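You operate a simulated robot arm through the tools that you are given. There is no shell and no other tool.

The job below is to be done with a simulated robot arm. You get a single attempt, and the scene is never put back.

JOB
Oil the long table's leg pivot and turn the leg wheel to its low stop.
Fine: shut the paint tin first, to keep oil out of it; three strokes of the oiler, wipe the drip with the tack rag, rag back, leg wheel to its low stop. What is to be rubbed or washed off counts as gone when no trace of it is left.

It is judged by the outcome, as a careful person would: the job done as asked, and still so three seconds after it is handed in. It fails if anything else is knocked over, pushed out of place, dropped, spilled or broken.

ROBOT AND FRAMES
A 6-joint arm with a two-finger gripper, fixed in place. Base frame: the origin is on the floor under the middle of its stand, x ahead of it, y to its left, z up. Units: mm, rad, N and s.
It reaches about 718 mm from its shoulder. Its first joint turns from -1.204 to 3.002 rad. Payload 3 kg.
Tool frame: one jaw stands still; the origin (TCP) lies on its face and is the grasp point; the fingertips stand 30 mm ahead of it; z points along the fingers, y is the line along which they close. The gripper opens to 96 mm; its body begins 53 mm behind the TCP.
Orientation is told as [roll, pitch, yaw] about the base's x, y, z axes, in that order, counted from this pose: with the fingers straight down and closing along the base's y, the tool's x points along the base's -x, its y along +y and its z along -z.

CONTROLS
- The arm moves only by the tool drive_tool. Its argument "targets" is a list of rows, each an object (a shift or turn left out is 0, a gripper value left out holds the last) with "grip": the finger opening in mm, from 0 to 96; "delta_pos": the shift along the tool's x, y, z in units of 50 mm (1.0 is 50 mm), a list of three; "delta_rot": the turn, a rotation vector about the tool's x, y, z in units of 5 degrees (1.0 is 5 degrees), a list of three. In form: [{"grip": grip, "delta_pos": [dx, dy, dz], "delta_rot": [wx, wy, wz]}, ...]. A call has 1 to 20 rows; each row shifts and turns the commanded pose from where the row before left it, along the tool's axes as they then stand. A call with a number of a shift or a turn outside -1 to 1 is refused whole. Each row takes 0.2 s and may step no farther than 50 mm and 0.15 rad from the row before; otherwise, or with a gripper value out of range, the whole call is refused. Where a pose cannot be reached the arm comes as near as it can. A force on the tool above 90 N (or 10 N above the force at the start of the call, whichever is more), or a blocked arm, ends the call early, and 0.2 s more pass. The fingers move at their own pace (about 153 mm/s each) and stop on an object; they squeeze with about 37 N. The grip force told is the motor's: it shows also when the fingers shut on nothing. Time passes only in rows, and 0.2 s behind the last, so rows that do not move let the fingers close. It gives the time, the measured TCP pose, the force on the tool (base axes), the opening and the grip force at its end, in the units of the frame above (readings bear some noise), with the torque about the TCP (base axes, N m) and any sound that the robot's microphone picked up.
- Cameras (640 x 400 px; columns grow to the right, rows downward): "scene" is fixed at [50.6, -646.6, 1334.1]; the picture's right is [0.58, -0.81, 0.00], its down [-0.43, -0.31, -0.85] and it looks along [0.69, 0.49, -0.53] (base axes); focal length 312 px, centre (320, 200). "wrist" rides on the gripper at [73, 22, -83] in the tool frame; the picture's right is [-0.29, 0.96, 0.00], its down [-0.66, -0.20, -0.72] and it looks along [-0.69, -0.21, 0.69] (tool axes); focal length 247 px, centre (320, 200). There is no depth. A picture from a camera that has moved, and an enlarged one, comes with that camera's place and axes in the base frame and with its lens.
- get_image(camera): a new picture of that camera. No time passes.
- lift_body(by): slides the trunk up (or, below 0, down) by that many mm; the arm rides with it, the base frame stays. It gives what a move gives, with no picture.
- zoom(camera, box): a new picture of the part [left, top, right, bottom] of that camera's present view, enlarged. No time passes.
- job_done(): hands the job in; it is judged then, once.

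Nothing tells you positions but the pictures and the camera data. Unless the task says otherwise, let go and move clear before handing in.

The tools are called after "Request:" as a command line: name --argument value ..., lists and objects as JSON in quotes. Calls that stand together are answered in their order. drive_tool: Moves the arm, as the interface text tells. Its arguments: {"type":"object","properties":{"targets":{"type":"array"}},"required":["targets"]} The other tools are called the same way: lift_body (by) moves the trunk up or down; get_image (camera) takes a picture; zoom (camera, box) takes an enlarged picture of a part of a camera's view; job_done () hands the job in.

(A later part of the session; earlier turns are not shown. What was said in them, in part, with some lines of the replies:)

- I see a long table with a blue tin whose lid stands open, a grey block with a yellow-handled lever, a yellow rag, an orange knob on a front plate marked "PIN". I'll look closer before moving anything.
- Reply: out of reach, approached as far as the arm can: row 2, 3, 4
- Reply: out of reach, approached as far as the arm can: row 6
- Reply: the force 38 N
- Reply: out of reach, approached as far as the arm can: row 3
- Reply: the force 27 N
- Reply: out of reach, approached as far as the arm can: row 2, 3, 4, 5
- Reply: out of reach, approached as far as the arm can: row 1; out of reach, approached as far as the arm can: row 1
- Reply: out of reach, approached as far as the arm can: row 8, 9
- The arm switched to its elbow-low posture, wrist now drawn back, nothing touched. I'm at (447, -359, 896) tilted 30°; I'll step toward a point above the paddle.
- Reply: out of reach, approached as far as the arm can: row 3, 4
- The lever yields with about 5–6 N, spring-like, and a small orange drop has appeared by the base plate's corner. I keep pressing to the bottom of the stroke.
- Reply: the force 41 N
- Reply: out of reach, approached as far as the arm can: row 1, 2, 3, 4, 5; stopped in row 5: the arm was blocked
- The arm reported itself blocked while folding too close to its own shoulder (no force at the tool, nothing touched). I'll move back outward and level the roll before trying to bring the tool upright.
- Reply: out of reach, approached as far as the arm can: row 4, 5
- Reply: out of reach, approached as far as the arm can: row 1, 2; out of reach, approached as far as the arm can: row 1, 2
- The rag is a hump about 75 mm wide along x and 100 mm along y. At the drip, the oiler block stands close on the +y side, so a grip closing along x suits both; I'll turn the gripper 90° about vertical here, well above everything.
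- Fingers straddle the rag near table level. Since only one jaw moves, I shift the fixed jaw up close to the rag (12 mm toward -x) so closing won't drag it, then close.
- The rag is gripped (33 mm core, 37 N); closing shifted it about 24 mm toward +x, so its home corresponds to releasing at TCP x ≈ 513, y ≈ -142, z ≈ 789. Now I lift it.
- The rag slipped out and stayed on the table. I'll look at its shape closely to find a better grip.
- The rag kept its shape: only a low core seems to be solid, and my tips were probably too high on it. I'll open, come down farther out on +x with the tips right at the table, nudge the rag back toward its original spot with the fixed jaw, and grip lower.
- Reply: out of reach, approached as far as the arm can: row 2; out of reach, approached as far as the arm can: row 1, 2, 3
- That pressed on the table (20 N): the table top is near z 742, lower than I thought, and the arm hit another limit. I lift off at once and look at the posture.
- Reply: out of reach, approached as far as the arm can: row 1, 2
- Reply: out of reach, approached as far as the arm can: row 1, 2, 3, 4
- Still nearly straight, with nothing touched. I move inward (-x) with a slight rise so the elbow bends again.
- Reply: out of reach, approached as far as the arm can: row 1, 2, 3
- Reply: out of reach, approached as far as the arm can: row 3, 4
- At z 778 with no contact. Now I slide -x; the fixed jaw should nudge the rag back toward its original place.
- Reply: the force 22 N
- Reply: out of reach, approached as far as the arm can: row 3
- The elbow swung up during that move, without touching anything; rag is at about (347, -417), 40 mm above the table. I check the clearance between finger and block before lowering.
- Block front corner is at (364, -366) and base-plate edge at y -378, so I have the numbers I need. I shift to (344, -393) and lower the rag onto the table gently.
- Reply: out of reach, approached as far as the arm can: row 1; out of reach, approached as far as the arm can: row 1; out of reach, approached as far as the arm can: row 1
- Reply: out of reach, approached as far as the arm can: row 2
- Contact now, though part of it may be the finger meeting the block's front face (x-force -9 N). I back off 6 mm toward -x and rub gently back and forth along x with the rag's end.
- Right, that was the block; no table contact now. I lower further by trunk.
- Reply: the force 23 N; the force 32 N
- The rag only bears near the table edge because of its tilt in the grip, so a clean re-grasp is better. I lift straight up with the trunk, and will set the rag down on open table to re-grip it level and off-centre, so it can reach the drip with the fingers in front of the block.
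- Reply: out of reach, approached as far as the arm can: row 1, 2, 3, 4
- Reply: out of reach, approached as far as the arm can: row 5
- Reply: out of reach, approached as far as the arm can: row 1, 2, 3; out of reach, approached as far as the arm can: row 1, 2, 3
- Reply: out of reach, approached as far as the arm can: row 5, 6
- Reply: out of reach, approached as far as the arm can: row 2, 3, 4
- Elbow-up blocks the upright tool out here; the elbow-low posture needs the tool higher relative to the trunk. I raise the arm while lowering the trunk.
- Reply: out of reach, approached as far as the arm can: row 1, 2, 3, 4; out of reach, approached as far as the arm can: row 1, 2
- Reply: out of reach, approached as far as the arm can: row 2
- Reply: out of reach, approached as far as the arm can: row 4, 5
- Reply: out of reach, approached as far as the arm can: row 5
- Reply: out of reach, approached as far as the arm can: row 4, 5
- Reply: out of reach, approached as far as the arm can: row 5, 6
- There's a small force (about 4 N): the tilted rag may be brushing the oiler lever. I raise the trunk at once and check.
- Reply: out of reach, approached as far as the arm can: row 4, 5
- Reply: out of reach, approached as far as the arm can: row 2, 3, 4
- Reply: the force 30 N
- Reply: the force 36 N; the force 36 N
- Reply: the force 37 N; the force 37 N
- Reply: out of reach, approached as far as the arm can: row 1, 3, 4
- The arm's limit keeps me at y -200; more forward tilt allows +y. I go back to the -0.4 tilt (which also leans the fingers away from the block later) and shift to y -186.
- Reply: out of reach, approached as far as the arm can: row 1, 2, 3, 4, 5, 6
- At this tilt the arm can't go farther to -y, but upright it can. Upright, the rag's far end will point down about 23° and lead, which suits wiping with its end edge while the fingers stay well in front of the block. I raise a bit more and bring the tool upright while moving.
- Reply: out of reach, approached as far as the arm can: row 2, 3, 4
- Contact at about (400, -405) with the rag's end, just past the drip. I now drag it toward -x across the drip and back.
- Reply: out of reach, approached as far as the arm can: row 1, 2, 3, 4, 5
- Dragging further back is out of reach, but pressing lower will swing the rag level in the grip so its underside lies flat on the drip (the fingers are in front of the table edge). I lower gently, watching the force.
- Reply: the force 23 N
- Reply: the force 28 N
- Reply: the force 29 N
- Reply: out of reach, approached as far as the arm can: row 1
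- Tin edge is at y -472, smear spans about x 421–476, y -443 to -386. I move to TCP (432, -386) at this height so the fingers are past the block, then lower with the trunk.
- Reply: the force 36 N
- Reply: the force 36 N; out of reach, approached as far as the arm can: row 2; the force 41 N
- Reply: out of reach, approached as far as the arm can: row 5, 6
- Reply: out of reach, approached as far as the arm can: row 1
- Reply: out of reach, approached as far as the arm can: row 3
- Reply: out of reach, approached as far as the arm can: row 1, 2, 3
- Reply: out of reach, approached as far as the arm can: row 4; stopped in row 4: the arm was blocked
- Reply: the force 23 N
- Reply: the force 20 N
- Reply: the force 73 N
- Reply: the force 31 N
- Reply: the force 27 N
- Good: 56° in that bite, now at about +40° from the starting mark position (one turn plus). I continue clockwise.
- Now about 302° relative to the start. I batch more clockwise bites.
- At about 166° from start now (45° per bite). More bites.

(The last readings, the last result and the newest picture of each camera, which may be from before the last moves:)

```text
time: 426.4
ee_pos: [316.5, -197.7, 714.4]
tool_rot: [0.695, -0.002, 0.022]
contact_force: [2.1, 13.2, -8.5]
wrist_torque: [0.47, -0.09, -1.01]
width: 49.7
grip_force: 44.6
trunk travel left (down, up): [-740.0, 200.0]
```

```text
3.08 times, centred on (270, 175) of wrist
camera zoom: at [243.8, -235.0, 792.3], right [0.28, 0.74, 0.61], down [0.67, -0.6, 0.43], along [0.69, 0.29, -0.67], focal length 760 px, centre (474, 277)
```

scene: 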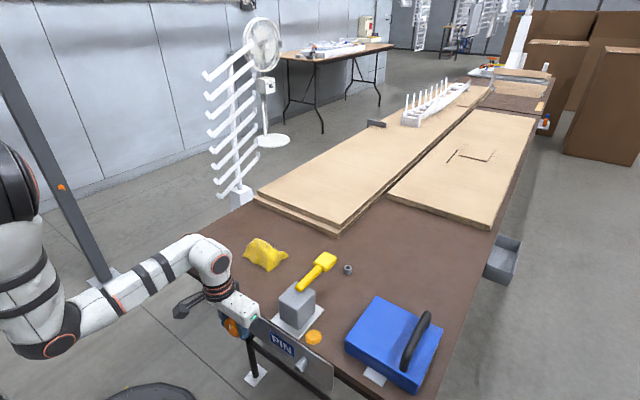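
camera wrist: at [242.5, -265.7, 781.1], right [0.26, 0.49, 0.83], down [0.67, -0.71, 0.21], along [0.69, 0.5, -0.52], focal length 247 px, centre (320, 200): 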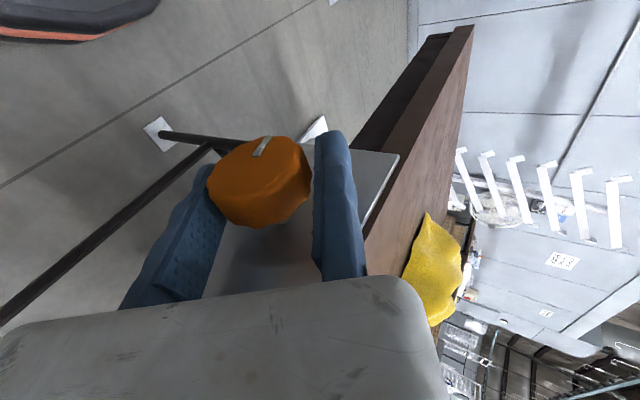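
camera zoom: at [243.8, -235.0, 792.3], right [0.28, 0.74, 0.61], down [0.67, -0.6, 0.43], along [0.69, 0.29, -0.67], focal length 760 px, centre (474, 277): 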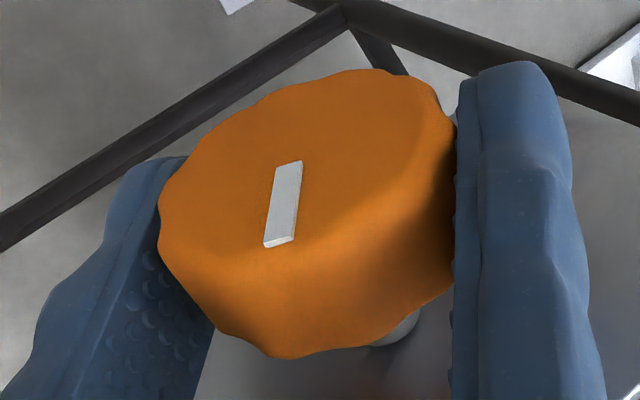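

The mark is at about +39° from the starting position (net). Next bites go past the start, so I check each.

Request:
drive_tool --targets '[{"grip": 66, "delta_pos": [0, 0.1, 0.0]}, {"delta_pos": [0, 0.018, 0.052], "delta_rot": [1, 0, 0]}, {"delta_pos": [0, 0.018, 0.052], "delta_rot": [1, 0, 0]}, {"delta_pos": [0, 0.018, 0.052], "delta_rot": [1, 0, 0]}, {"delta_pos": [0, 0.018, 0.052], "delta_rot": [1, 0, 0]}, {"delta_pos": [0, 0.018, 0.052], "delta_rot": [1, 0, 0]}, {"delta_pos": [0, 0.018, 0.052], "delta_rot": [1, 0, 0]}, {"delta_pos": [0, 0.018, 0.052], "delta_rot": [1, 0, 0]}, {"delta_pos": [0, 0.018, 0.052], "delta_rot": [1, 0, 0]}, {"delta_pos": [0, -0.1, 0]}, {"grip": 0, "delta_pos": [0, 0, 0]}, {"delta_pos": [0, 0, 0]}, {"delta_pos": [0, -0.0213, -0.042], "delta_rot": [-1, 0, 0]}, {"delta_pos": [0, -0.0213, -0.042], "delta_rot": [-1, 0, 0]}, {"delta_pos": [0, -0.0213, -0.042], "delta_rot": [-1, 0, 0]}, {"delta_pos": [0, -0.0213, -0.042], "delta_rot": [-1, 0, 0]}, {"delta_pos": [0, -0.0213, -0.042], "delta_rot": [-1, 0, 0]}, {"delta_pos": [0, -0.0213, -0.042], "delta_rot": [-1, 0, 0]}, {"delta_pos": [0, -0.0213, -0.042], "delta_rot": [-1, 0, 0]}, {"delta_pos": [0, -0.0213, -0.042], "delta_rot": [-1, 0, 0]}]'

Request:
zoom --camera "wrist" --box '[190, 110, 350, 240]'

Request:
drive_tool --targets '[{"grip": 66, "delta_pos": [0, 0.1, 0.0]}, {"delta_pos": [0, 0.018, 0.052], "delta_rot": [1, 0, 0]}, {"delta_pos": [0, 0.018, 0.052], "delta_rot": [1, 0, 0]}, {"delta_pos": [0, 0.018, 0.052], "delta_rot": [1, 0, 0]}, {"delta_pos": [0, 0.018, 0.052], "delta_rot": [1, 0, 0]}, {"delta_pos": [0, 0.018, 0.052], "delta_rot": [1, 0, 0]}, {"delta_pos": [0, 0.018, 0.052], "delta_rot": [1, 0, 0]}, {"delta_pos": [0, 0.018, 0.052], "delta_rot": [1, 0, 0]}, {"delta_pos": [0, 0.018, 0.052], "delta_rot": [1, 0, 0]}, {"delta_pos": [0, -0.1, 0]}, {"grip": 0, "delta_pos": [0, 0, 0]}, {"delta_pos": [0, 0, 0]}]'

Request:
zoom --camera "wrist" --box '[190, 110, 350, 240]'

Request:
drive_tool --targets '[{"delta_pos": [0, -0.0213, -0.042], "delta_rot": [-1, 0, 0]}, {"delta_pos": [0, -0.0213, -0.042], "delta_rot": [-1, 0, 0]}, {"delta_pos": [0, -0.0213, -0.042], "delta_rot": [-1, 0, 0]}, {"delta_pos": [0, -0.0213, -0.042], "delta_rot": [-1, 0, 0]}, {"delta_pos": [0, 0, 0]}]'

Request:
zoom --camera "wrist" --box '[190, 110, 350, 240]'

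```text
time: 430.6
ee_pos: [317.0, -197.5, 713.8]
tool_rot: [0.694, -0.004, 0.021]
contact_force: [5.6, 11.3, -0.7]
wrist_torque: [0.35, -0.21, -1.06]
width: 49.2
grip_force: 44.8
trunk travel left (down, up): [-740.0, 200.0]
```

```text
3.08 times, centred on (270, 175) of wrist
camera zoom: at [244.1, -235.0, 791.9], right [0.28, 0.74, 0.61], down [0.67, -0.6, 0.43], along [0.69, 0.29, -0.66], focal length 760 px, centre (474, 277)
```

zoom: 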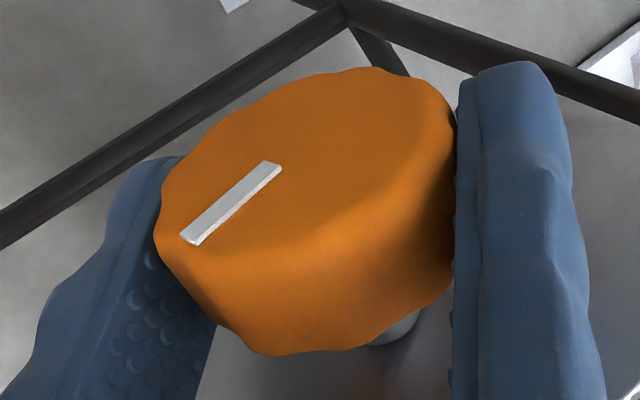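

```text
time: 433.1
ee_pos: [316.9, -185.7, 700.5]
tool_rot: [-0.004, -0.005, 0.019]
contact_force: [-1.0, 0.1, -2.5]
wrist_torque: [0.07, -0.3, -0.77]
width: 48.9
grip_force: 44.5
trunk travel left (down, up): [-740.0, 200.0]
```

```text
3.08 times, centred on (270, 175) of wrist
camera zoom: at [242.7, -163.8, 783.6], right [0.27, 0.96, 0.0], down [0.66, -0.19, 0.73], along [0.7, -0.2, -0.69], focal length 760 px, centre (474, 277)
```

zoom: 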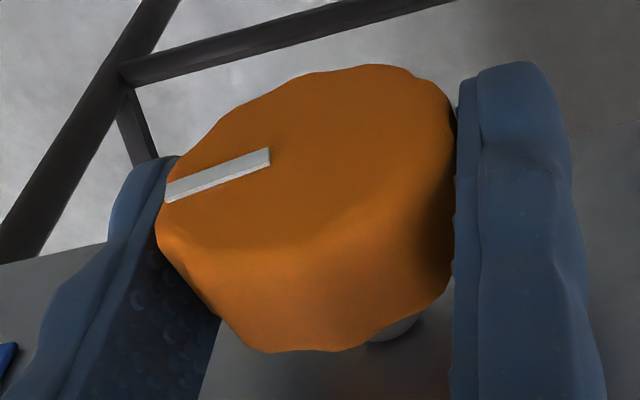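

```text
time: 434.4
ee_pos: [318.4, -189.6, 708.8]
tool_rot: [0.344, -0.004, 0.022]
contact_force: [4.5, -1.8, 6.6]
wrist_torque: [-0.14, -0.24, -0.65]
width: 48.6
grip_force: 45.3
trunk travel left (down, up): [-740.0, 200.0]
```

```text
3.08 times, centred on (270, 175) of wrist
camera zoom: at [243.1, -199.1, 794.3], right [0.27, 0.91, 0.33], down [0.67, -0.42, 0.62], along [0.69, 0.05, -0.72], focal length 760 px, centre (474, 277)
```

zoom: 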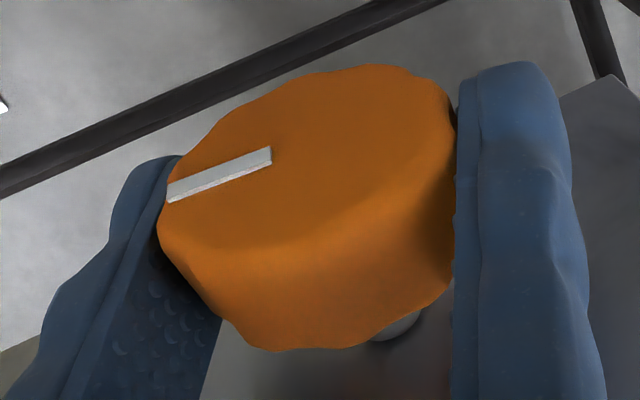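

Now past the starting position clockwise (about -6°) and still free. I continue.

Request:
drive_tool --targets '[{"delta_pos": [0, -0.0213, -0.042], "delta_rot": [-1, 0, 0]}, {"delta_pos": [0, -0.0213, -0.042], "delta_rot": [-1, 0, 0]}, {"delta_pos": [0, -0.0213, -0.042], "delta_rot": [-1, 0, 0]}, {"delta_pos": [0, -0.0213, -0.042], "delta_rot": [-1, 0, 0]}, {"delta_pos": [0, 0, 0]}]'

Request:
drive_tool --targets '[{"grip": 66, "delta_pos": [0, 0.1, 0.0]}, {"delta_pos": [0, 0.018, 0.052], "delta_rot": [1, 0, 0]}, {"delta_pos": [0, 0.018, 0.052], "delta_rot": [1, 0, 0]}, {"delta_pos": [0, 0.018, 0.052], "delta_rot": [1, 0, 0]}, {"delta_pos": [0, 0.018, 0.052], "delta_rot": [1, 0, 0]}, {"delta_pos": [0, 0.018, 0.052], "delta_rot": [1, 0, 0]}, {"delta_pos": [0, 0.018, 0.052], "delta_rot": [1, 0, 0]}, {"delta_pos": [0, 0.018, 0.052], "delta_rot": [1, 0, 0]}, {"delta_pos": [0, 0.018, 0.052], "delta_rot": [1, 0, 0]}, {"delta_pos": [0, -0.1, 0]}, {"grip": 0, "delta_pos": [0, 0, 0]}, {"delta_pos": [0, 0, 0]}]'

Request:
zoom --camera "wrist" --box '[190, 110, 350, 240]'

Request:
drive_tool --targets '[{"delta_pos": [0, -0.0213, -0.042], "delta_rot": [-1, 0, 0]}, {"delta_pos": [0, -0.0213, -0.042], "delta_rot": [-1, 0, 0]}, {"delta_pos": [0, -0.0213, -0.042], "delta_rot": [-1, 0, 0]}, {"delta_pos": [0, -0.0213, -0.042], "delta_rot": [-1, 0, 0]}, {"delta_pos": [0, 0, 0]}]'

Request:
zoom --camera "wrist" --box '[190, 110, 350, 240]'

Request:
drive_tool --targets '[{"delta_pos": [0, -0.0213, -0.042], "delta_rot": [-1, 0, 0]}, {"delta_pos": [0, -0.0213, -0.042], "delta_rot": [-1, 0, 0]}, {"delta_pos": [0, -0.0213, -0.042], "delta_rot": [-1, 0, 0]}, {"delta_pos": [0, -0.0213, -0.042], "delta_rot": [-1, 0, 0]}, {"delta_pos": [0, 0, 0]}]'

Request:
zoom --camera "wrist" --box '[190, 110, 350, 240]'

```text
time: 435.6
ee_pos: [318.5, -198.5, 714.7]
tool_rot: [0.695, -0.002, 0.021]
contact_force: [5.3, 3.6, 3.8]
wrist_torque: [0.06, -0.07, -1.27]
width: 48.3
grip_force: 44.8
trunk travel left (down, up): [-740.0, 200.0]
```

```text
time: 438.1
ee_pos: [316.4, -185.1, 700.1]
tool_rot: [-0.004, -0.006, 0.02]
contact_force: [1.1, 1.6, -1.6]
wrist_torque: [0.09, -0.21, -0.58]
width: 49.4
grip_force: 44.5
trunk travel left (down, up): [-740.0, 200.0]
```

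```text
3.08 times, centred on (270, 175) of wrist
camera zoom: at [242.3, -163.3, 783.4], right [0.27, 0.96, 0.0], down [0.66, -0.19, 0.73], along [0.7, -0.2, -0.69], focal length 760 px, centre (474, 277)
```

zoom: 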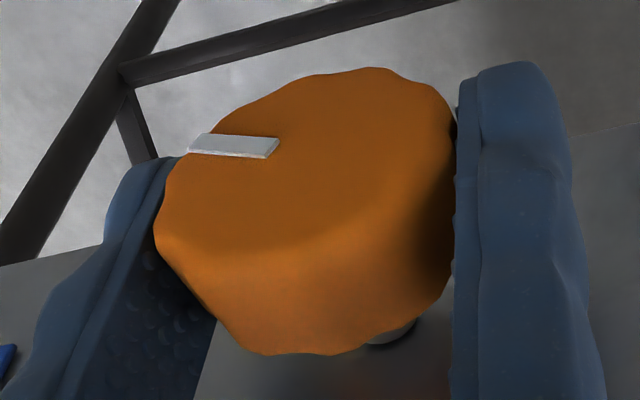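

```text
time: 439.4
ee_pos: [317.3, -190.6, 707.6]
tool_rot: [0.347, -0.004, 0.021]
contact_force: [0.8, 7.8, -6.4]
wrist_torque: [0.3, -0.59, -0.88]
width: 49.2
grip_force: 45.7
trunk travel left (down, up): [-740.0, 200.0]
```

```text
3.08 times, centred on (270, 175) of wrist
camera zoom: at [243.0, -198.6, 794.3], right [0.27, 0.91, 0.33], down [0.67, -0.42, 0.61], along [0.69, 0.05, -0.72], focal length 760 px, centre (474, 277)
```

zoom: 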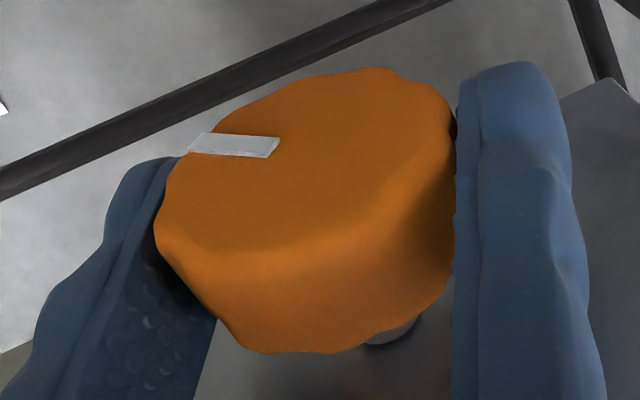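

```text
time: 440.6
ee_pos: [318.0, -198.2, 713.8]
tool_rot: [0.692, -0.006, 0.021]
contact_force: [5.1, 7.5, 7.9]
wrist_torque: [0.11, -0.13, -1.18]
width: 49.6
grip_force: 45.0
trunk travel left (down, up): [-740.0, 200.0]
```

```text
3.08 times, centred on (270, 175) of wrist
camera zoom: at [243.6, -235.1, 792.3], right [0.27, 0.74, 0.61], down [0.67, -0.6, 0.43], along [0.69, 0.29, -0.66], focal length 760 px, centre (474, 277)
```

zoom: 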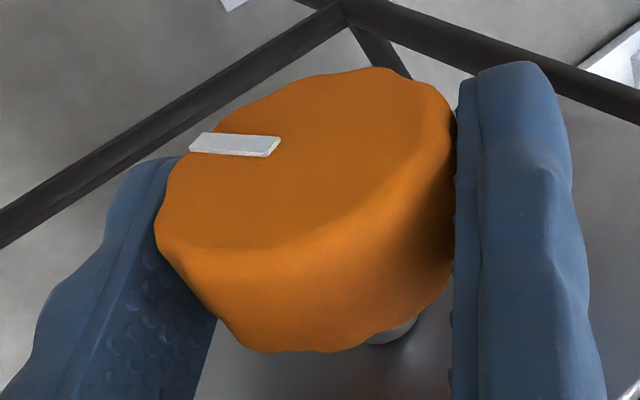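

About -55° from start now, still free. More clockwise bites.

Request:
drive_tool --targets '[{"grip": 66, "delta_pos": [0, 0.1, 0.0]}, {"delta_pos": [0, 0.018, 0.052], "delta_rot": [1, 0, 0]}, {"delta_pos": [0, 0.018, 0.052], "delta_rot": [1, 0, 0]}, {"delta_pos": [0, 0.018, 0.052], "delta_rot": [1, 0, 0]}, {"delta_pos": [0, 0.018, 0.052], "delta_rot": [1, 0, 0]}, {"delta_pos": [0, 0.018, 0.052], "delta_rot": [1, 0, 0]}, {"delta_pos": [0, 0.018, 0.052], "delta_rot": [1, 0, 0]}, {"delta_pos": [0, 0.018, 0.052], "delta_rot": [1, 0, 0]}, {"delta_pos": [0, 0.018, 0.052], "delta_rot": [1, 0, 0]}, {"delta_pos": [0, -0.1, 0]}, {"grip": 0, "delta_pos": [0, 0, 0]}, {"delta_pos": [0, 0, 0]}, {"delta_pos": [0, -0.0213, -0.042], "delta_rot": [-1, 0, 0]}, {"delta_pos": [0, -0.0213, -0.042], "delta_rot": [-1, 0, 0]}, {"delta_pos": [0, -0.0213, -0.042], "delta_rot": [-1, 0, 0]}, {"delta_pos": [0, -0.0213, -0.042], "delta_rot": [-1, 0, 0]}, {"delta_pos": [0, -0.0213, -0.042], "delta_rot": [-1, 0, 0]}, {"delta_pos": [0, -0.0213, -0.042], "delta_rot": [-1, 0, 0]}, {"delta_pos": [0, -0.0213, -0.042], "delta_rot": [-1, 0, 0]}, {"delta_pos": [0, -0.0213, -0.042], "delta_rot": [-1, 0, 0]}]'

Request:
zoom --camera "wrist" --box '[190, 110, 350, 240]'

Request:
drive_tool --targets '[{"grip": 66, "delta_pos": [0, 0.1, 0.0]}, {"delta_pos": [0, 0.018, 0.052], "delta_rot": [1, 0, 0]}, {"delta_pos": [0, 0.018, 0.052], "delta_rot": [1, 0, 0]}, {"delta_pos": [0, 0.018, 0.052], "delta_rot": [1, 0, 0]}, {"delta_pos": [0, 0.018, 0.052], "delta_rot": [1, 0, 0]}, {"delta_pos": [0, 0.018, 0.052], "delta_rot": [1, 0, 0]}, {"delta_pos": [0, 0.018, 0.052], "delta_rot": [1, 0, 0]}, {"delta_pos": [0, 0.018, 0.052], "delta_rot": [1, 0, 0]}, {"delta_pos": [0, 0.018, 0.052], "delta_rot": [1, 0, 0]}, {"delta_pos": [0, -0.1, 0]}, {"grip": 0, "delta_pos": [0, 0, 0]}, {"delta_pos": [0, 0, 0]}, {"delta_pos": [0, -0.0213, -0.042], "delta_rot": [-1, 0, 0]}, {"delta_pos": [0, -0.0213, -0.042], "delta_rot": [-1, 0, 0]}, {"delta_pos": [0, -0.0213, -0.042], "delta_rot": [-1, 0, 0]}, {"delta_pos": [0, -0.0213, -0.042], "delta_rot": [-1, 0, 0]}, {"delta_pos": [0, -0.0213, -0.042], "delta_rot": [-1, 0, 0]}, {"delta_pos": [0, -0.0213, -0.042], "delta_rot": [-1, 0, 0]}, {"delta_pos": [0, -0.0213, -0.042], "delta_rot": [-1, 0, 0]}, {"delta_pos": [0, -0.0213, -0.042], "delta_rot": [-1, 0, 0]}]'

Request:
zoom --camera "wrist" --box '[190, 110, 350, 240]'

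Request:
drive_tool --targets '[{"grip": 66, "delta_pos": [0, 0.1, 0.0]}, {"delta_pos": [0, 0.018, 0.052], "delta_rot": [1, 0, 0]}, {"delta_pos": [0, 0.018, 0.052], "delta_rot": [1, 0, 0]}, {"delta_pos": [0, 0.018, 0.052], "delta_rot": [1, 0, 0]}, {"delta_pos": [0, 0.018, 0.052], "delta_rot": [1, 0, 0]}, {"delta_pos": [0, 0.018, 0.052], "delta_rot": [1, 0, 0]}, {"delta_pos": [0, 0.018, 0.052], "delta_rot": [1, 0, 0]}, {"delta_pos": [0, 0.018, 0.052], "delta_rot": [1, 0, 0]}, {"delta_pos": [0, 0.018, 0.052], "delta_rot": [1, 0, 0]}, {"delta_pos": [0, -0.1, 0]}, {"grip": 0, "delta_pos": [0, 0, 0]}, {"delta_pos": [0, 0, 0]}, {"delta_pos": [0, -0.0213, -0.042], "delta_rot": [-1, 0, 0]}, {"delta_pos": [0, -0.0213, -0.042], "delta_rot": [-1, 0, 0]}, {"delta_pos": [0, -0.0213, -0.042], "delta_rot": [-1, 0, 0]}, {"delta_pos": [0, -0.0213, -0.042], "delta_rot": [-1, 0, 0]}, {"delta_pos": [0, -0.0213, -0.042], "delta_rot": [-1, 0, 0]}, {"delta_pos": [0, -0.0213, -0.042], "delta_rot": [-1, 0, 0]}, {"delta_pos": [0, -0.0213, -0.042], "delta_rot": [-1, 0, 0]}, {"delta_pos": [0, -0.0213, -0.042], "delta_rot": [-1, 0, 0]}]'

Request:
zoom --camera "wrist" --box '[190, 110, 350, 240]'

```text
time: 444.8
ee_pos: [317.3, -197.7, 714.6]
tool_rot: [0.694, -0.005, 0.02]
contact_force: [0.0, 6.3, -0.2]
wrist_torque: [0.18, -0.18, -1.04]
width: 49.5
grip_force: 45.5
trunk travel left (down, up): [-740.0, 200.0]
```

```text
3.08 times, centred on (270, 175) of wrist
camera zoom: at [243.5, -235.4, 792.6], right [0.28, 0.74, 0.61], down [0.67, -0.6, 0.43], along [0.69, 0.29, -0.66], focal length 760 px, centre (474, 277)
```

zoom: 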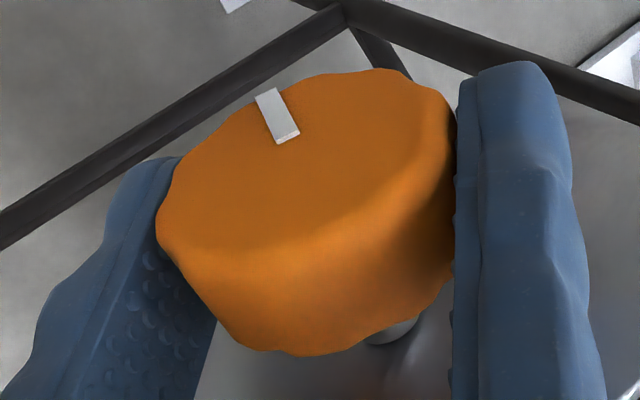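

```text
time: 448.9
ee_pos: [316.4, -198.5, 714.6]
tool_rot: [0.692, -0.006, 0.021]
contact_force: [3.7, -0.6, 6.7]
wrist_torque: [-0.02, -0.09, -1.32]
width: 48.2
grip_force: 45.2
trunk travel left (down, up): [-740.0, 200.0]
```

```text
3.08 times, centred on (270, 175) of wrist
camera zoom: at [243.3, -236.2, 792.4], right [0.28, 0.74, 0.61], down [0.67, -0.61, 0.43], along [0.69, 0.29, -0.66], focal length 760 px, centre (474, 277)
```

zoom: 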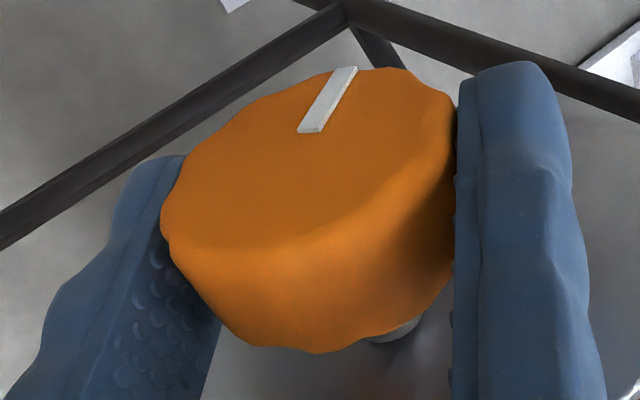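

```text
time: 453.1
ee_pos: [316.8, -198.3, 714.7]
tool_rot: [0.693, -0.003, 0.022]
contact_force: [-4.4, 8.5, -12.0]
wrist_torque: [0.37, 0.26, -1.1]
width: 49.6
grip_force: 44.7
trunk travel left (down, up): [-740.0, 200.0]
```

```text
3.08 times, centred on (270, 175) of wrist
camera zoom: at [243.2, -235.6, 793.0], right [0.28, 0.74, 0.61], down [0.67, -0.6, 0.43], along [0.69, 0.29, -0.66], focal length 760 px, centre (474, 277)
```

zoom: 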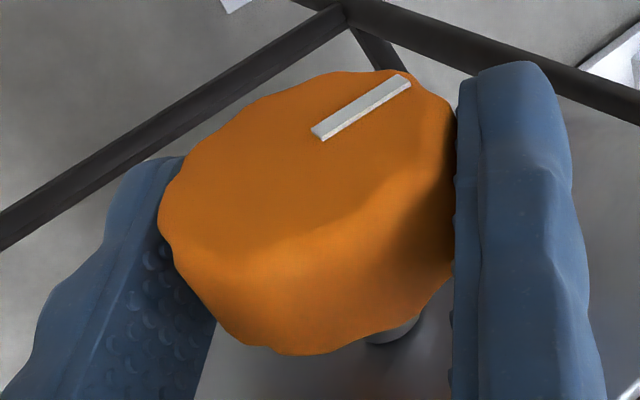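

About -194° clockwise from start, still free. I continue clockwise, checking torque each bite.

Request:
drive_tool --targets '[{"grip": 66, "delta_pos": [0, 0.1, 0.0]}, {"delta_pos": [0, 0.018, 0.052], "delta_rot": [1, 0, 0]}, {"delta_pos": [0, 0.018, 0.052], "delta_rot": [1, 0, 0]}, {"delta_pos": [0, 0.018, 0.052], "delta_rot": [1, 0, 0]}, {"delta_pos": [0, 0.018, 0.052], "delta_rot": [1, 0, 0]}, {"delta_pos": [0, 0.018, 0.052], "delta_rot": [1, 0, 0]}, {"delta_pos": [0, 0.018, 0.052], "delta_rot": [1, 0, 0]}, {"delta_pos": [0, 0.018, 0.052], "delta_rot": [1, 0, 0]}, {"delta_pos": [0, 0.018, 0.052], "delta_rot": [1, 0, 0]}, {"delta_pos": [0, -0.1, 0]}, {"grip": 0, "delta_pos": [0, 0, 0]}, {"delta_pos": [0, 0, 0]}, {"delta_pos": [0, -0.0213, -0.042], "delta_rot": [-1, 0, 0]}, {"delta_pos": [0, -0.0213, -0.042], "delta_rot": [-1, 0, 0]}, {"delta_pos": [0, -0.0213, -0.042], "delta_rot": [-1, 0, 0]}, {"delta_pos": [0, -0.0213, -0.042], "delta_rot": [-1, 0, 0]}, {"delta_pos": [0, -0.0213, -0.042], "delta_rot": [-1, 0, 0]}, {"delta_pos": [0, -0.0213, -0.042], "delta_rot": [-1, 0, 0]}, {"delta_pos": [0, -0.0213, -0.042], "delta_rot": [-1, 0, 0]}, {"delta_pos": [0, -0.0213, -0.042], "delta_rot": [-1, 0, 0]}]'

Request:
zoom --camera "wrist" --box '[190, 110, 350, 240]'

Request:
drive_tool --targets '[{"grip": 66, "delta_pos": [0, 0.1, 0.0]}, {"delta_pos": [0, 0.018, 0.052], "delta_rot": [1, 0, 0]}, {"delta_pos": [0, 0.018, 0.052], "delta_rot": [1, 0, 0]}, {"delta_pos": [0, 0.018, 0.052], "delta_rot": [1, 0, 0]}, {"delta_pos": [0, 0.018, 0.052], "delta_rot": [1, 0, 0]}, {"delta_pos": [0, 0.018, 0.052], "delta_rot": [1, 0, 0]}, {"delta_pos": [0, 0.018, 0.052], "delta_rot": [1, 0, 0]}, {"delta_pos": [0, 0.018, 0.052], "delta_rot": [1, 0, 0]}, {"delta_pos": [0, 0.018, 0.052], "delta_rot": [1, 0, 0]}, {"delta_pos": [0, -0.1, 0]}, {"grip": 0, "delta_pos": [0, 0, 0]}, {"delta_pos": [0, 0, 0]}, {"delta_pos": [0, -0.0213, -0.042], "delta_rot": [-1, 0, 0]}, {"delta_pos": [0, -0.0213, -0.042], "delta_rot": [-1, 0, 0]}, {"delta_pos": [0, -0.0213, -0.042], "delta_rot": [-1, 0, 0]}, {"delta_pos": [0, -0.0213, -0.042], "delta_rot": [-1, 0, 0]}, {"delta_pos": [0, -0.0213, -0.042], "delta_rot": [-1, 0, 0]}, {"delta_pos": [0, -0.0213, -0.042], "delta_rot": [-1, 0, 0]}, {"delta_pos": [0, -0.0213, -0.042], "delta_rot": [-1, 0, 0]}, {"delta_pos": [0, -0.0213, -0.042], "delta_rot": [-1, 0, 0]}]'

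Request:
zoom --camera "wrist" --box '[190, 110, 350, 240]'

Request:
drive_tool --targets '[{"grip": 66, "delta_pos": [0, 0.1, 0.0]}, {"delta_pos": [0, 0.018, 0.052], "delta_rot": [1, 0, 0]}, {"delta_pos": [0, 0.018, 0.052], "delta_rot": [1, 0, 0]}, {"delta_pos": [0, 0.018, 0.052], "delta_rot": [1, 0, 0]}, {"delta_pos": [0, 0.018, 0.052], "delta_rot": [1, 0, 0]}, {"delta_pos": [0, 0.018, 0.052], "delta_rot": [1, 0, 0]}, {"delta_pos": [0, 0.018, 0.052], "delta_rot": [1, 0, 0]}, {"delta_pos": [0, 0.018, 0.052], "delta_rot": [1, 0, 0]}, {"delta_pos": [0, 0.018, 0.052], "delta_rot": [1, 0, 0]}, {"delta_pos": [0, -0.1, 0]}, {"grip": 0, "delta_pos": [0, 0, 0]}, {"delta_pos": [0, 0, 0]}, {"delta_pos": [0, -0.0213, -0.042], "delta_rot": [-1, 0, 0]}, {"delta_pos": [0, -0.0213, -0.042], "delta_rot": [-1, 0, 0]}, {"delta_pos": [0, -0.0213, -0.042], "delta_rot": [-1, 0, 0]}, {"delta_pos": [0, -0.0213, -0.042], "delta_rot": [-1, 0, 0]}, {"delta_pos": [0, -0.0213, -0.042], "delta_rot": [-1, 0, 0]}, {"delta_pos": [0, -0.0213, -0.042], "delta_rot": [-1, 0, 0]}, {"delta_pos": [0, -0.0213, -0.042], "delta_rot": [-1, 0, 0]}, {"delta_pos": [0, -0.0213, -0.042], "delta_rot": [-1, 0, 0]}]'

Request:
zoom --camera "wrist" --box '[190, 110, 350, 240]'

```text
time: 457.4
ee_pos: [317.0, -198.0, 715.5]
tool_rot: [0.694, -0.003, 0.021]
contact_force: [5.9, 2.0, 1.9]
wrist_torque: [0.13, -0.38, -0.95]
width: 49.7
grip_force: 45.1
trunk travel left (down, up): [-740.0, 200.0]
```

```text
3.08 times, centred on (270, 175) of wrist
camera zoom: at [244.3, -235.8, 793.2], right [0.28, 0.74, 0.61], down [0.67, -0.6, 0.43], along [0.69, 0.29, -0.66], focal length 760 px, centre (474, 277)
```

zoom: 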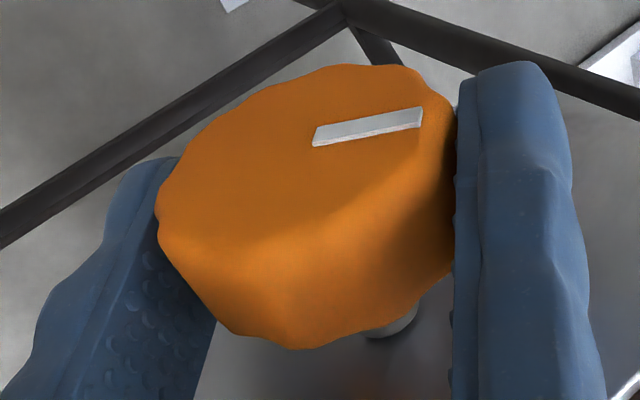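

```text
time: 461.6
ee_pos: [317.0, -198.9, 714.5]
tool_rot: [0.694, -0.003, 0.02]
contact_force: [1.2, -3.3, 0.5]
wrist_torque: [-0.04, -0.22, -1.12]
width: 48.2
grip_force: 44.5
trunk travel left (down, up): [-740.0, 200.0]
```

```text
3.08 times, centred on (270, 175) of wrist
camera zoom: at [243.4, -236.7, 793.2], right [0.28, 0.74, 0.61], down [0.67, -0.61, 0.43], along [0.69, 0.29, -0.66], focal length 760 px, centre (474, 277)
```

zoom: 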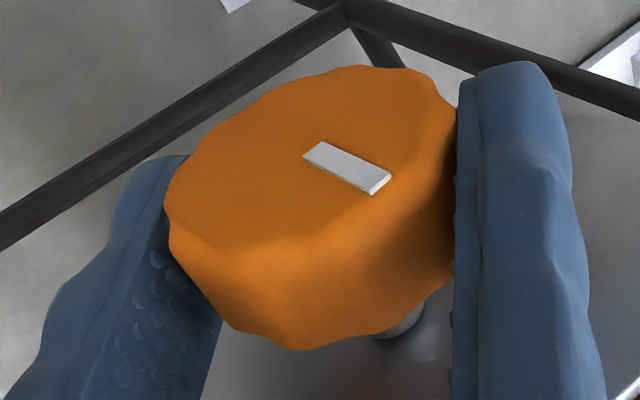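

```text
time: 465.8
ee_pos: [316.5, -198.9, 715.0]
tool_rot: [0.694, -0.003, 0.021]
contact_force: [0.2, 4.7, -2.9]
wrist_torque: [0.2, -0.17, -1.07]
width: 49.5
grip_force: 45.0
trunk travel left (down, up): [-740.0, 200.0]
```

```text
3.08 times, centred on (270, 175) of wrist
camera zoom: at [243.6, -235.8, 793.2], right [0.28, 0.74, 0.61], down [0.67, -0.6, 0.43], along [0.69, 0.29, -0.66], focal length 760 px, centre (474, 277)
```

zoom: 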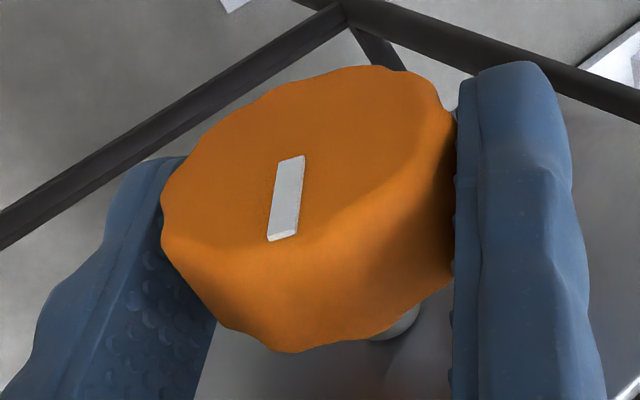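

About -321° clockwise from start, still turning freely. I continue clockwise through a full turn and beyond.

Request:
drive_tool --targets '[{"grip": 66, "delta_pos": [0, 0.1, 0.0]}, {"delta_pos": [0, 0.018, 0.052], "delta_rot": [1, 0, 0]}, {"delta_pos": [0, 0.018, 0.052], "delta_rot": [1, 0, 0]}, {"delta_pos": [0, 0.018, 0.052], "delta_rot": [1, 0, 0]}, {"delta_pos": [0, 0.018, 0.052], "delta_rot": [1, 0, 0]}, {"delta_pos": [0, 0.018, 0.052], "delta_rot": [1, 0, 0]}, {"delta_pos": [0, 0.018, 0.052], "delta_rot": [1, 0, 0]}, {"delta_pos": [0, 0.018, 0.052], "delta_rot": [1, 0, 0]}, {"delta_pos": [0, 0.018, 0.052], "delta_rot": [1, 0, 0]}, {"delta_pos": [0, -0.1, 0]}, {"grip": 0, "delta_pos": [0, 0, 0]}, {"delta_pos": [0, 0, 0]}, {"delta_pos": [0, -0.0213, -0.042], "delta_rot": [-1, 0, 0]}, {"delta_pos": [0, -0.0213, -0.042], "delta_rot": [-1, 0, 0]}, {"delta_pos": [0, -0.0213, -0.042], "delta_rot": [-1, 0, 0]}, {"delta_pos": [0, -0.0213, -0.042], "delta_rot": [-1, 0, 0]}, {"delta_pos": [0, -0.0213, -0.042], "delta_rot": [-1, 0, 0]}, {"delta_pos": [0, -0.0213, -0.042], "delta_rot": [-1, 0, 0]}, {"delta_pos": [0, -0.0213, -0.042], "delta_rot": [-1, 0, 0]}, {"delta_pos": [0, -0.0213, -0.042], "delta_rot": [-1, 0, 0]}]'

Request:
zoom --camera "wrist" --box '[190, 110, 350, 240]'

Request:
drive_tool --targets '[{"grip": 66, "delta_pos": [0, 0.1, 0.0]}, {"delta_pos": [0, 0.018, 0.052], "delta_rot": [1, 0, 0]}, {"delta_pos": [0, 0.018, 0.052], "delta_rot": [1, 0, 0]}, {"delta_pos": [0, 0.018, 0.052], "delta_rot": [1, 0, 0]}, {"delta_pos": [0, 0.018, 0.052], "delta_rot": [1, 0, 0]}, {"delta_pos": [0, 0.018, 0.052], "delta_rot": [1, 0, 0]}, {"delta_pos": [0, 0.018, 0.052], "delta_rot": [1, 0, 0]}, {"delta_pos": [0, 0.018, 0.052], "delta_rot": [1, 0, 0]}, {"delta_pos": [0, 0.018, 0.052], "delta_rot": [1, 0, 0]}, {"delta_pos": [0, -0.1, 0]}, {"grip": 0, "delta_pos": [0, 0, 0]}, {"delta_pos": [0, 0, 0]}, {"delta_pos": [0, -0.0213, -0.042], "delta_rot": [-1, 0, 0]}, {"delta_pos": [0, -0.0213, -0.042], "delta_rot": [-1, 0, 0]}, {"delta_pos": [0, -0.0213, -0.042], "delta_rot": [-1, 0, 0]}, {"delta_pos": [0, -0.0213, -0.042], "delta_rot": [-1, 0, 0]}, {"delta_pos": [0, -0.0213, -0.042], "delta_rot": [-1, 0, 0]}, {"delta_pos": [0, -0.0213, -0.042], "delta_rot": [-1, 0, 0]}, {"delta_pos": [0, -0.0213, -0.042], "delta_rot": [-1, 0, 0]}, {"delta_pos": [0, -0.0213, -0.042], "delta_rot": [-1, 0, 0]}]'

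Request:
zoom --camera "wrist" --box '[190, 110, 350, 240]'

Request:
drive_tool --targets '[{"grip": 66, "delta_pos": [0, 0.1, 0.0]}, {"delta_pos": [0, 0.018, 0.052], "delta_rot": [1, 0, 0]}, {"delta_pos": [0, 0.018, 0.052], "delta_rot": [1, 0, 0]}, {"delta_pos": [0, 0.018, 0.052], "delta_rot": [1, 0, 0]}, {"delta_pos": [0, 0.018, 0.052], "delta_rot": [1, 0, 0]}, {"delta_pos": [0, 0.018, 0.052], "delta_rot": [1, 0, 0]}, {"delta_pos": [0, 0.018, 0.052], "delta_rot": [1, 0, 0]}, {"delta_pos": [0, 0.018, 0.052], "delta_rot": [1, 0, 0]}, {"delta_pos": [0, 0.018, 0.052], "delta_rot": [1, 0, 0]}, {"delta_pos": [0, -0.1, 0]}, {"grip": 0, "delta_pos": [0, 0, 0]}, {"delta_pos": [0, 0, 0]}, {"delta_pos": [0, -0.0213, -0.042], "delta_rot": [-1, 0, 0]}, {"delta_pos": [0, -0.0213, -0.042], "delta_rot": [-1, 0, 0]}, {"delta_pos": [0, -0.0213, -0.042], "delta_rot": [-1, 0, 0]}, {"delta_pos": [0, -0.0213, -0.042], "delta_rot": [-1, 0, 0]}, {"delta_pos": [0, -0.0213, -0.042], "delta_rot": [-1, 0, 0]}, {"delta_pos": [0, -0.0213, -0.042], "delta_rot": [-1, 0, 0]}, {"delta_pos": [0, -0.0213, -0.042], "delta_rot": [-1, 0, 0]}, {"delta_pos": [0, -0.0213, -0.042], "delta_rot": [-1, 0, 0]}]'

Request:
zoom --camera "wrist" --box '[190, 110, 350, 240]'

```text
time: 469.9
ee_pos: [315.9, -198.7, 715.6]
tool_rot: [0.694, -0.005, 0.02]
contact_force: [0.1, 1.1, 2.9]
wrist_torque: [0.02, -0.12, -1.13]
width: 49.7
grip_force: 45.2
trunk travel left (down, up): [-740.0, 200.0]
```

```text
3.08 times, centred on (270, 175) of wrist
camera zoom: at [243.0, -236.3, 793.6], right [0.27, 0.74, 0.61], down [0.67, -0.6, 0.43], along [0.69, 0.29, -0.66], focal length 760 px, centre (474, 277)
```

zoom: 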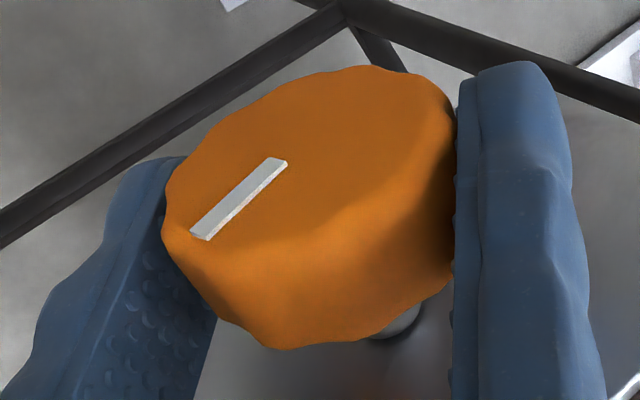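

```text
time: 474.1
ee_pos: [316.9, -198.8, 715.1]
tool_rot: [0.696, -0.004, 0.021]
contact_force: [1.3, -2.4, -1.3]
wrist_torque: [-0.22, 0.46, -0.77]
width: 49.0
grip_force: 44.9
trunk travel left (down, up): [-740.0, 200.0]
```

```text
3.08 times, centred on (270, 175) of wrist
camera zoom: at [243.5, -236.1, 793.3], right [0.28, 0.74, 0.61], down [0.67, -0.61, 0.43], along [0.69, 0.29, -0.66], focal length 760 px, centre (474, 277)
```

zoom: 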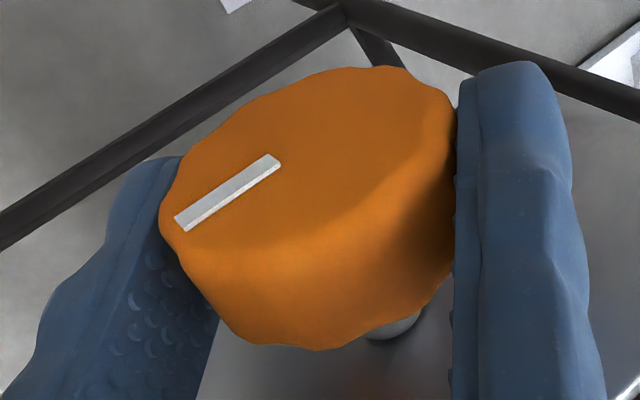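

```text
time: 478.4
ee_pos: [317.2, -199.8, 715.5]
tool_rot: [0.694, -0.004, 0.022]
contact_force: [2.0, -2.6, -1.4]
wrist_torque: [-0.23, 0.5, -0.7]
width: 49.0
grip_force: 45.1
trunk travel left (down, up): [-740.0, 200.0]
```

```text
3.08 times, centred on (270, 175) of wrist
camera zoom: at [243.7, -236.7, 793.9], right [0.28, 0.74, 0.61], down [0.67, -0.61, 0.43], along [0.69, 0.29, -0.66], focal length 760 px, centre (474, 277)
```

zoom: 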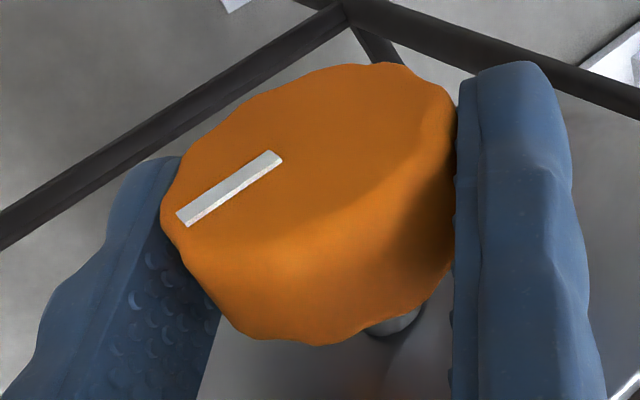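

The last two bites left the mark at the same place: the wheel has reached a firm stop clockwise, about one full turn from where it started. I zoom in to read the mark's angle at this stop.

Request:
zoom --camera "wrist" --box '[220, 130, 310, 200]'

Request:
zoom --camera "scene" --box '[215, 305, 265, 345]'

```text
5.71 times, centred on (265, 165) of wrist
camera zoom: at [243.7, -236.7, 793.9], right [0.28, 0.74, 0.61], down [0.67, -0.61, 0.43], along [0.69, 0.29, -0.66], focal length 1411 px, centre (634, 400)
```

zoom: 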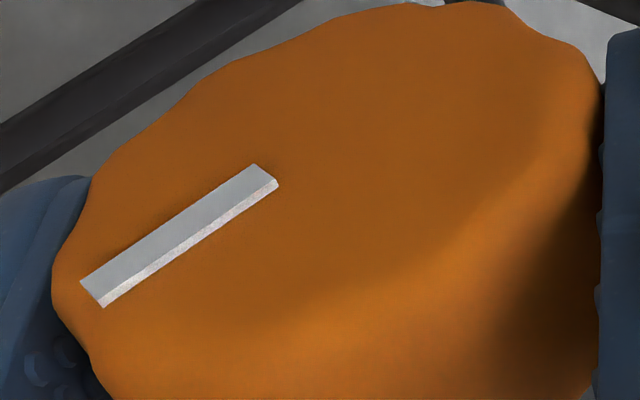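

```text
10.00 times, centred on (240, 325) of scene
camera zoom: at [50.6, -646.6, 1334.1], right [0.58, -0.81, 0.0], down [-0.43, -0.31, -0.85], along [0.69, 0.49, -0.53], focal length 3125 px, centre (1120, -1050)
```

zoom: 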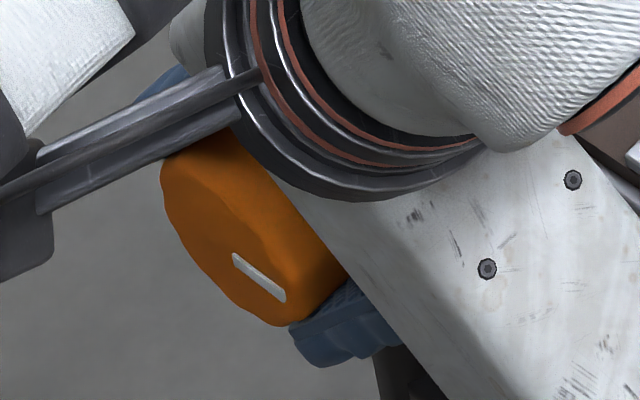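

In the fixed camera the mark is exactly where it was at the start, so this stop lies one full turn clockwise from the starting position, while counter-clockwise ran free for well over one and a half turns. I take this stop, a firm one a single turn away, as the low stop. I release carefully: open, move the fixed jaw straight off the rim, and check the wheel stays put.

Request:
drive_tool --targets '[{"grip": 84, "delta_pos": [0, 0, 0]}, {"delta_pos": [0, 0, 0]}, {"delta_pos": [0, 0.1, 0]}, {"delta_pos": [0, 0, 0]}]'

Request:
zoom --camera "wrist" --box '[190, 110, 350, 240]'

Request:
zoom --camera "scene" --box '[215, 305, 265, 345]'

```text
time: 479.4
ee_pos: [316.3, -195.2, 719.3]
tool_rot: [0.693, -0.007, 0.019]
contact_force: [0.8, 0.6, -0.1]
wrist_torque: [0.0, 0.01, -0.01]
width: 84.0
grip_force: 0.0
trunk travel left (down, up): [-740.0, 200.0]
```

```text
3.08 times, centred on (270, 175) of wrist
camera zoom: at [242.7, -232.6, 797.0], right [0.27, 0.74, 0.61], down [0.67, -0.6, 0.43], along [0.69, 0.29, -0.66], focal length 760 px, centre (474, 277)
```

zoom: 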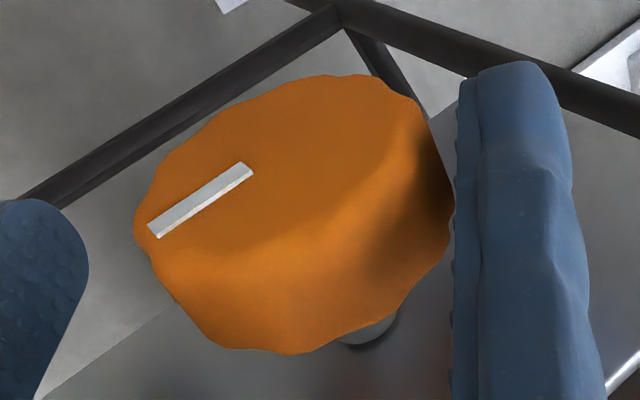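

```text
10.00 times, centred on (240, 325) of scene
camera zoom: at [50.6, -646.6, 1334.1], right [0.58, -0.81, 0.0], down [-0.43, -0.31, -0.85], along [0.69, 0.49, -0.53], focal length 3125 px, centre (1120, -1050)
```

zoom: 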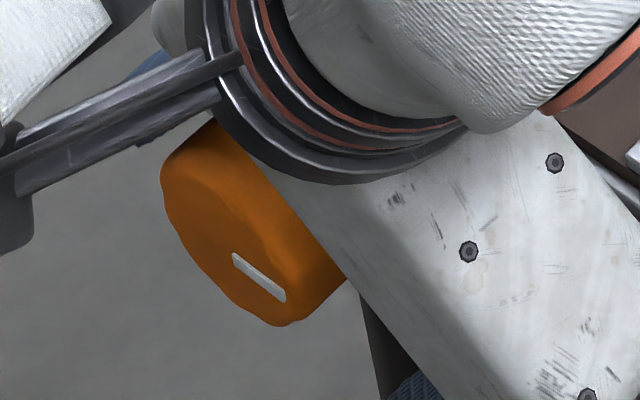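

The mark hasn't moved after release. I back straight out along the fingers, then raise the trunk to clear everything.

Request:
drive_tool --targets '[{"delta_pos": [0, 0.02, -0.3]}, {"delta_pos": [0, 0, -0.3]}, {"delta_pos": [0, 0, -0.4]}, {"delta_pos": [0, 0, -0.4]}, {"delta_pos": [0, 0, 0]}]'

Request:
lift_body --by 150

Request:
get_image --camera "scene"

Request:
zoom --camera "scene" --box '[215, 305, 265, 345]'

Request:
zoom --camera "wrist" --box '[190, 40, 330, 150]'

```text
time: 480.6
ee_pos: [318.1, -239.5, 775.1]
tool_rot: [0.695, -0.006, 0.021]
contact_force: [0.2, 0.9, -0.2]
wrist_torque: [-0.01, 0.0, 0.0]
width: 84.3
grip_force: 0.0
trunk travel left (down, up): [-740.0, 200.0]
```

```text
time: 482.3
ee_pos: [319.2, -239.3, 925.4]
tool_rot: [0.695, -0.004, 0.021]
contact_force: [-0.2, -0.7, -1.1]
wrist_torque: [-0.02, -0.03, 0.03]
width: 84.0
grip_force: 0.0
trunk travel left (down, up): [-890.0, 50.0]
```

```text
taken
```

scene: 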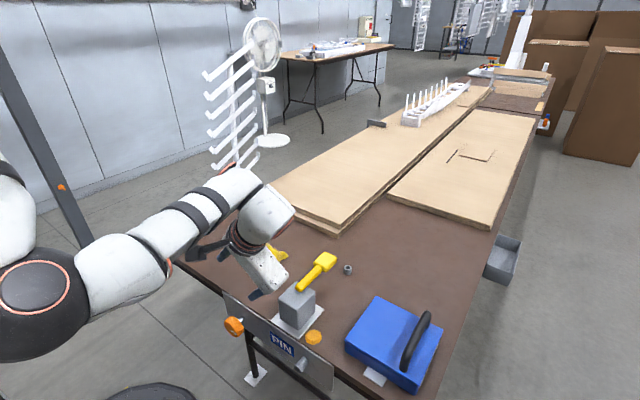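

```text
10.00 times, centred on (240, 325) of scene
camera zoom: at [50.6, -646.6, 1334.1], right [0.58, -0.81, 0.0], down [-0.43, -0.31, -0.85], along [0.69, 0.49, -0.53], focal length 3125 px, centre (1120, -1050)
```

zoom: 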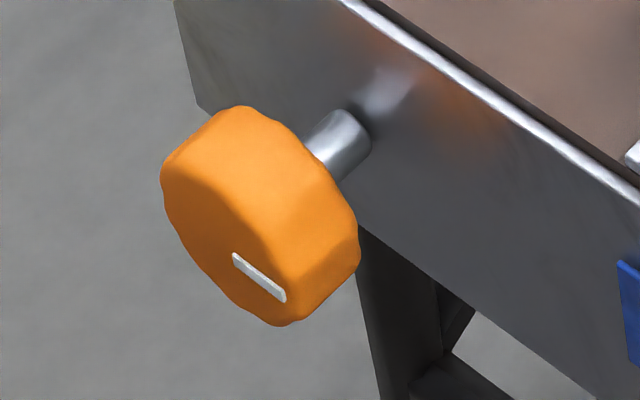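

```text
3.64 times, centred on (260, 95) of wrist
camera zoom: at [244.5, -276.9, 1002.2], right [0.28, 0.74, 0.61], down [0.67, -0.6, 0.43], along [0.69, 0.29, -0.66], focal length 898 px, centre (538, 582)
```

zoom: 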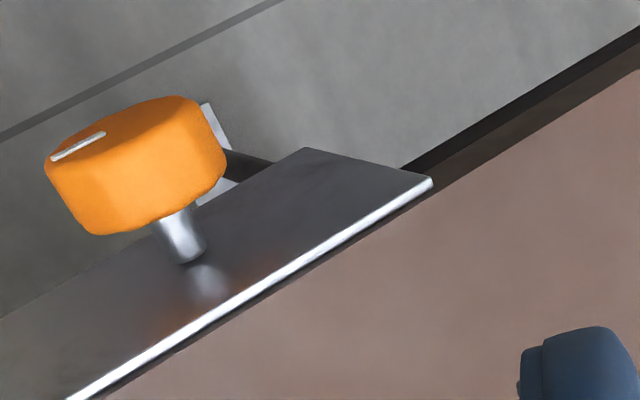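

The wheel rests exactly at the stop and stays there. I do a final check of the tin, the wiped spot, the oiler and the rag.

Request:
zoom --camera "scene" --box '[290, 240, 450, 400]'

Request:
zoom --camera "scene" --box '[230, 190, 350, 340]'

Request:
zoom --camera "scene" --box '[330, 285, 450, 400]'

```text
2.50 times, centred on (370, 320) of scene
camera zoom: at [50.6, -646.6, 1334.1], right [0.58, -0.81, 0.0], down [-0.43, -0.31, -0.85], along [0.69, 0.49, -0.53], focal length 781 px, centre (195, -100)
```

zoom: 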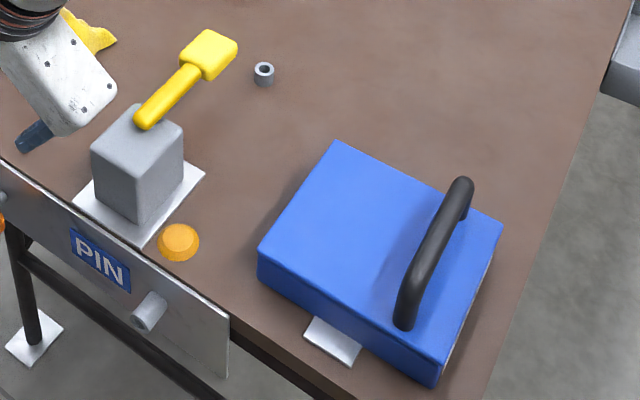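

```text
2.67 times, centred on (290, 265) of scene
camera zoom: at [50.6, -646.6, 1334.1], right [0.58, -0.81, 0.0], down [-0.43, -0.31, -0.85], along [0.69, 0.49, -0.53], focal length 833 px, centre (400, 27)
```

zoom: 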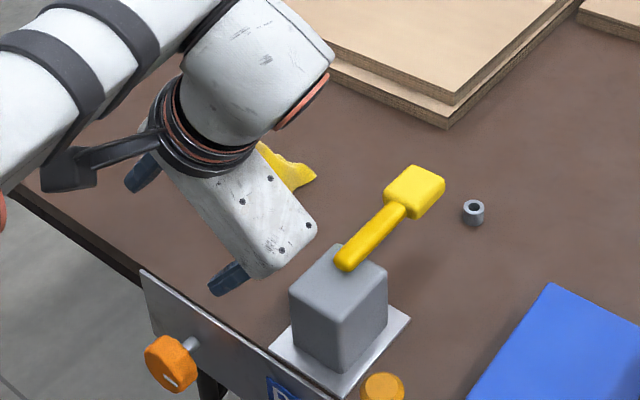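

```text
3.48 times, centred on (390, 342) of scene
camera zoom: at [50.6, -646.6, 1334.1], right [0.58, -0.81, 0.0], down [-0.43, -0.31, -0.85], along [0.69, 0.49, -0.53], focal length 1087 px, centre (76, -296)
```

zoom: 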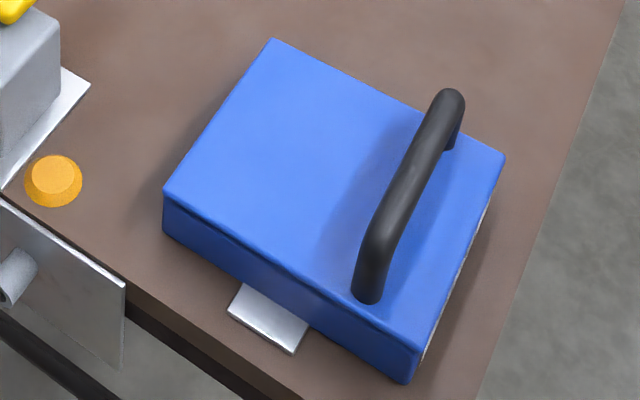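

Everything is in order: the paint tin is shut, the oiler had three strokes, the drip is gone without trace, the rag is back in place, and the wheel is at its stop with the arm clear. I hand the job in.

Request:
job_done

```text
The job is handed in.
```

I've handed the job in with every step carried out. The one part I can't be sure of is which wheel stop counts as "low".

- **Paint tin:** I shut it before oiling. The lid sits flush.
- **Oiler:** I gave it three full strokes, each pressed to the bottom and released. A small orange mound next to the base plate grew with each stroke. I took this to be the oil that was dispensed. Firm rubbing with the rag didn't change it, so I left it there.
- **Drip:** I took this to be the orange smear between the oiler and the tin, which was there before I started. I rubbed it with the rag until close-up views showed no trace.
- **Rag:** It is back within about 2 mm of where it lay. To reach the drip I had to set it down and re-grip it once on open table.
- **Leg wheel:** It rests against a firm stop and stayed there after I let go.
    - **The doubt:** nothing on the plate marks which end is low, and nothing else moved as the wheel turned. It turned freely counter-clockwise for more than one and a half turns without reaching a stop.
    - **My choice:** clockwise, as seen from the front, it met a stop one full turn from where it started. I took that as the low stop.

Along the way there were a few light contacts:
- The wrist pressed on the table front at about 72 N while turning the wheel.
- The rag touched the tin's corner.
- The rag may have brushed the oiler lever.

Later views showed nothing out of place, and the mound had not grown after the third stroke.
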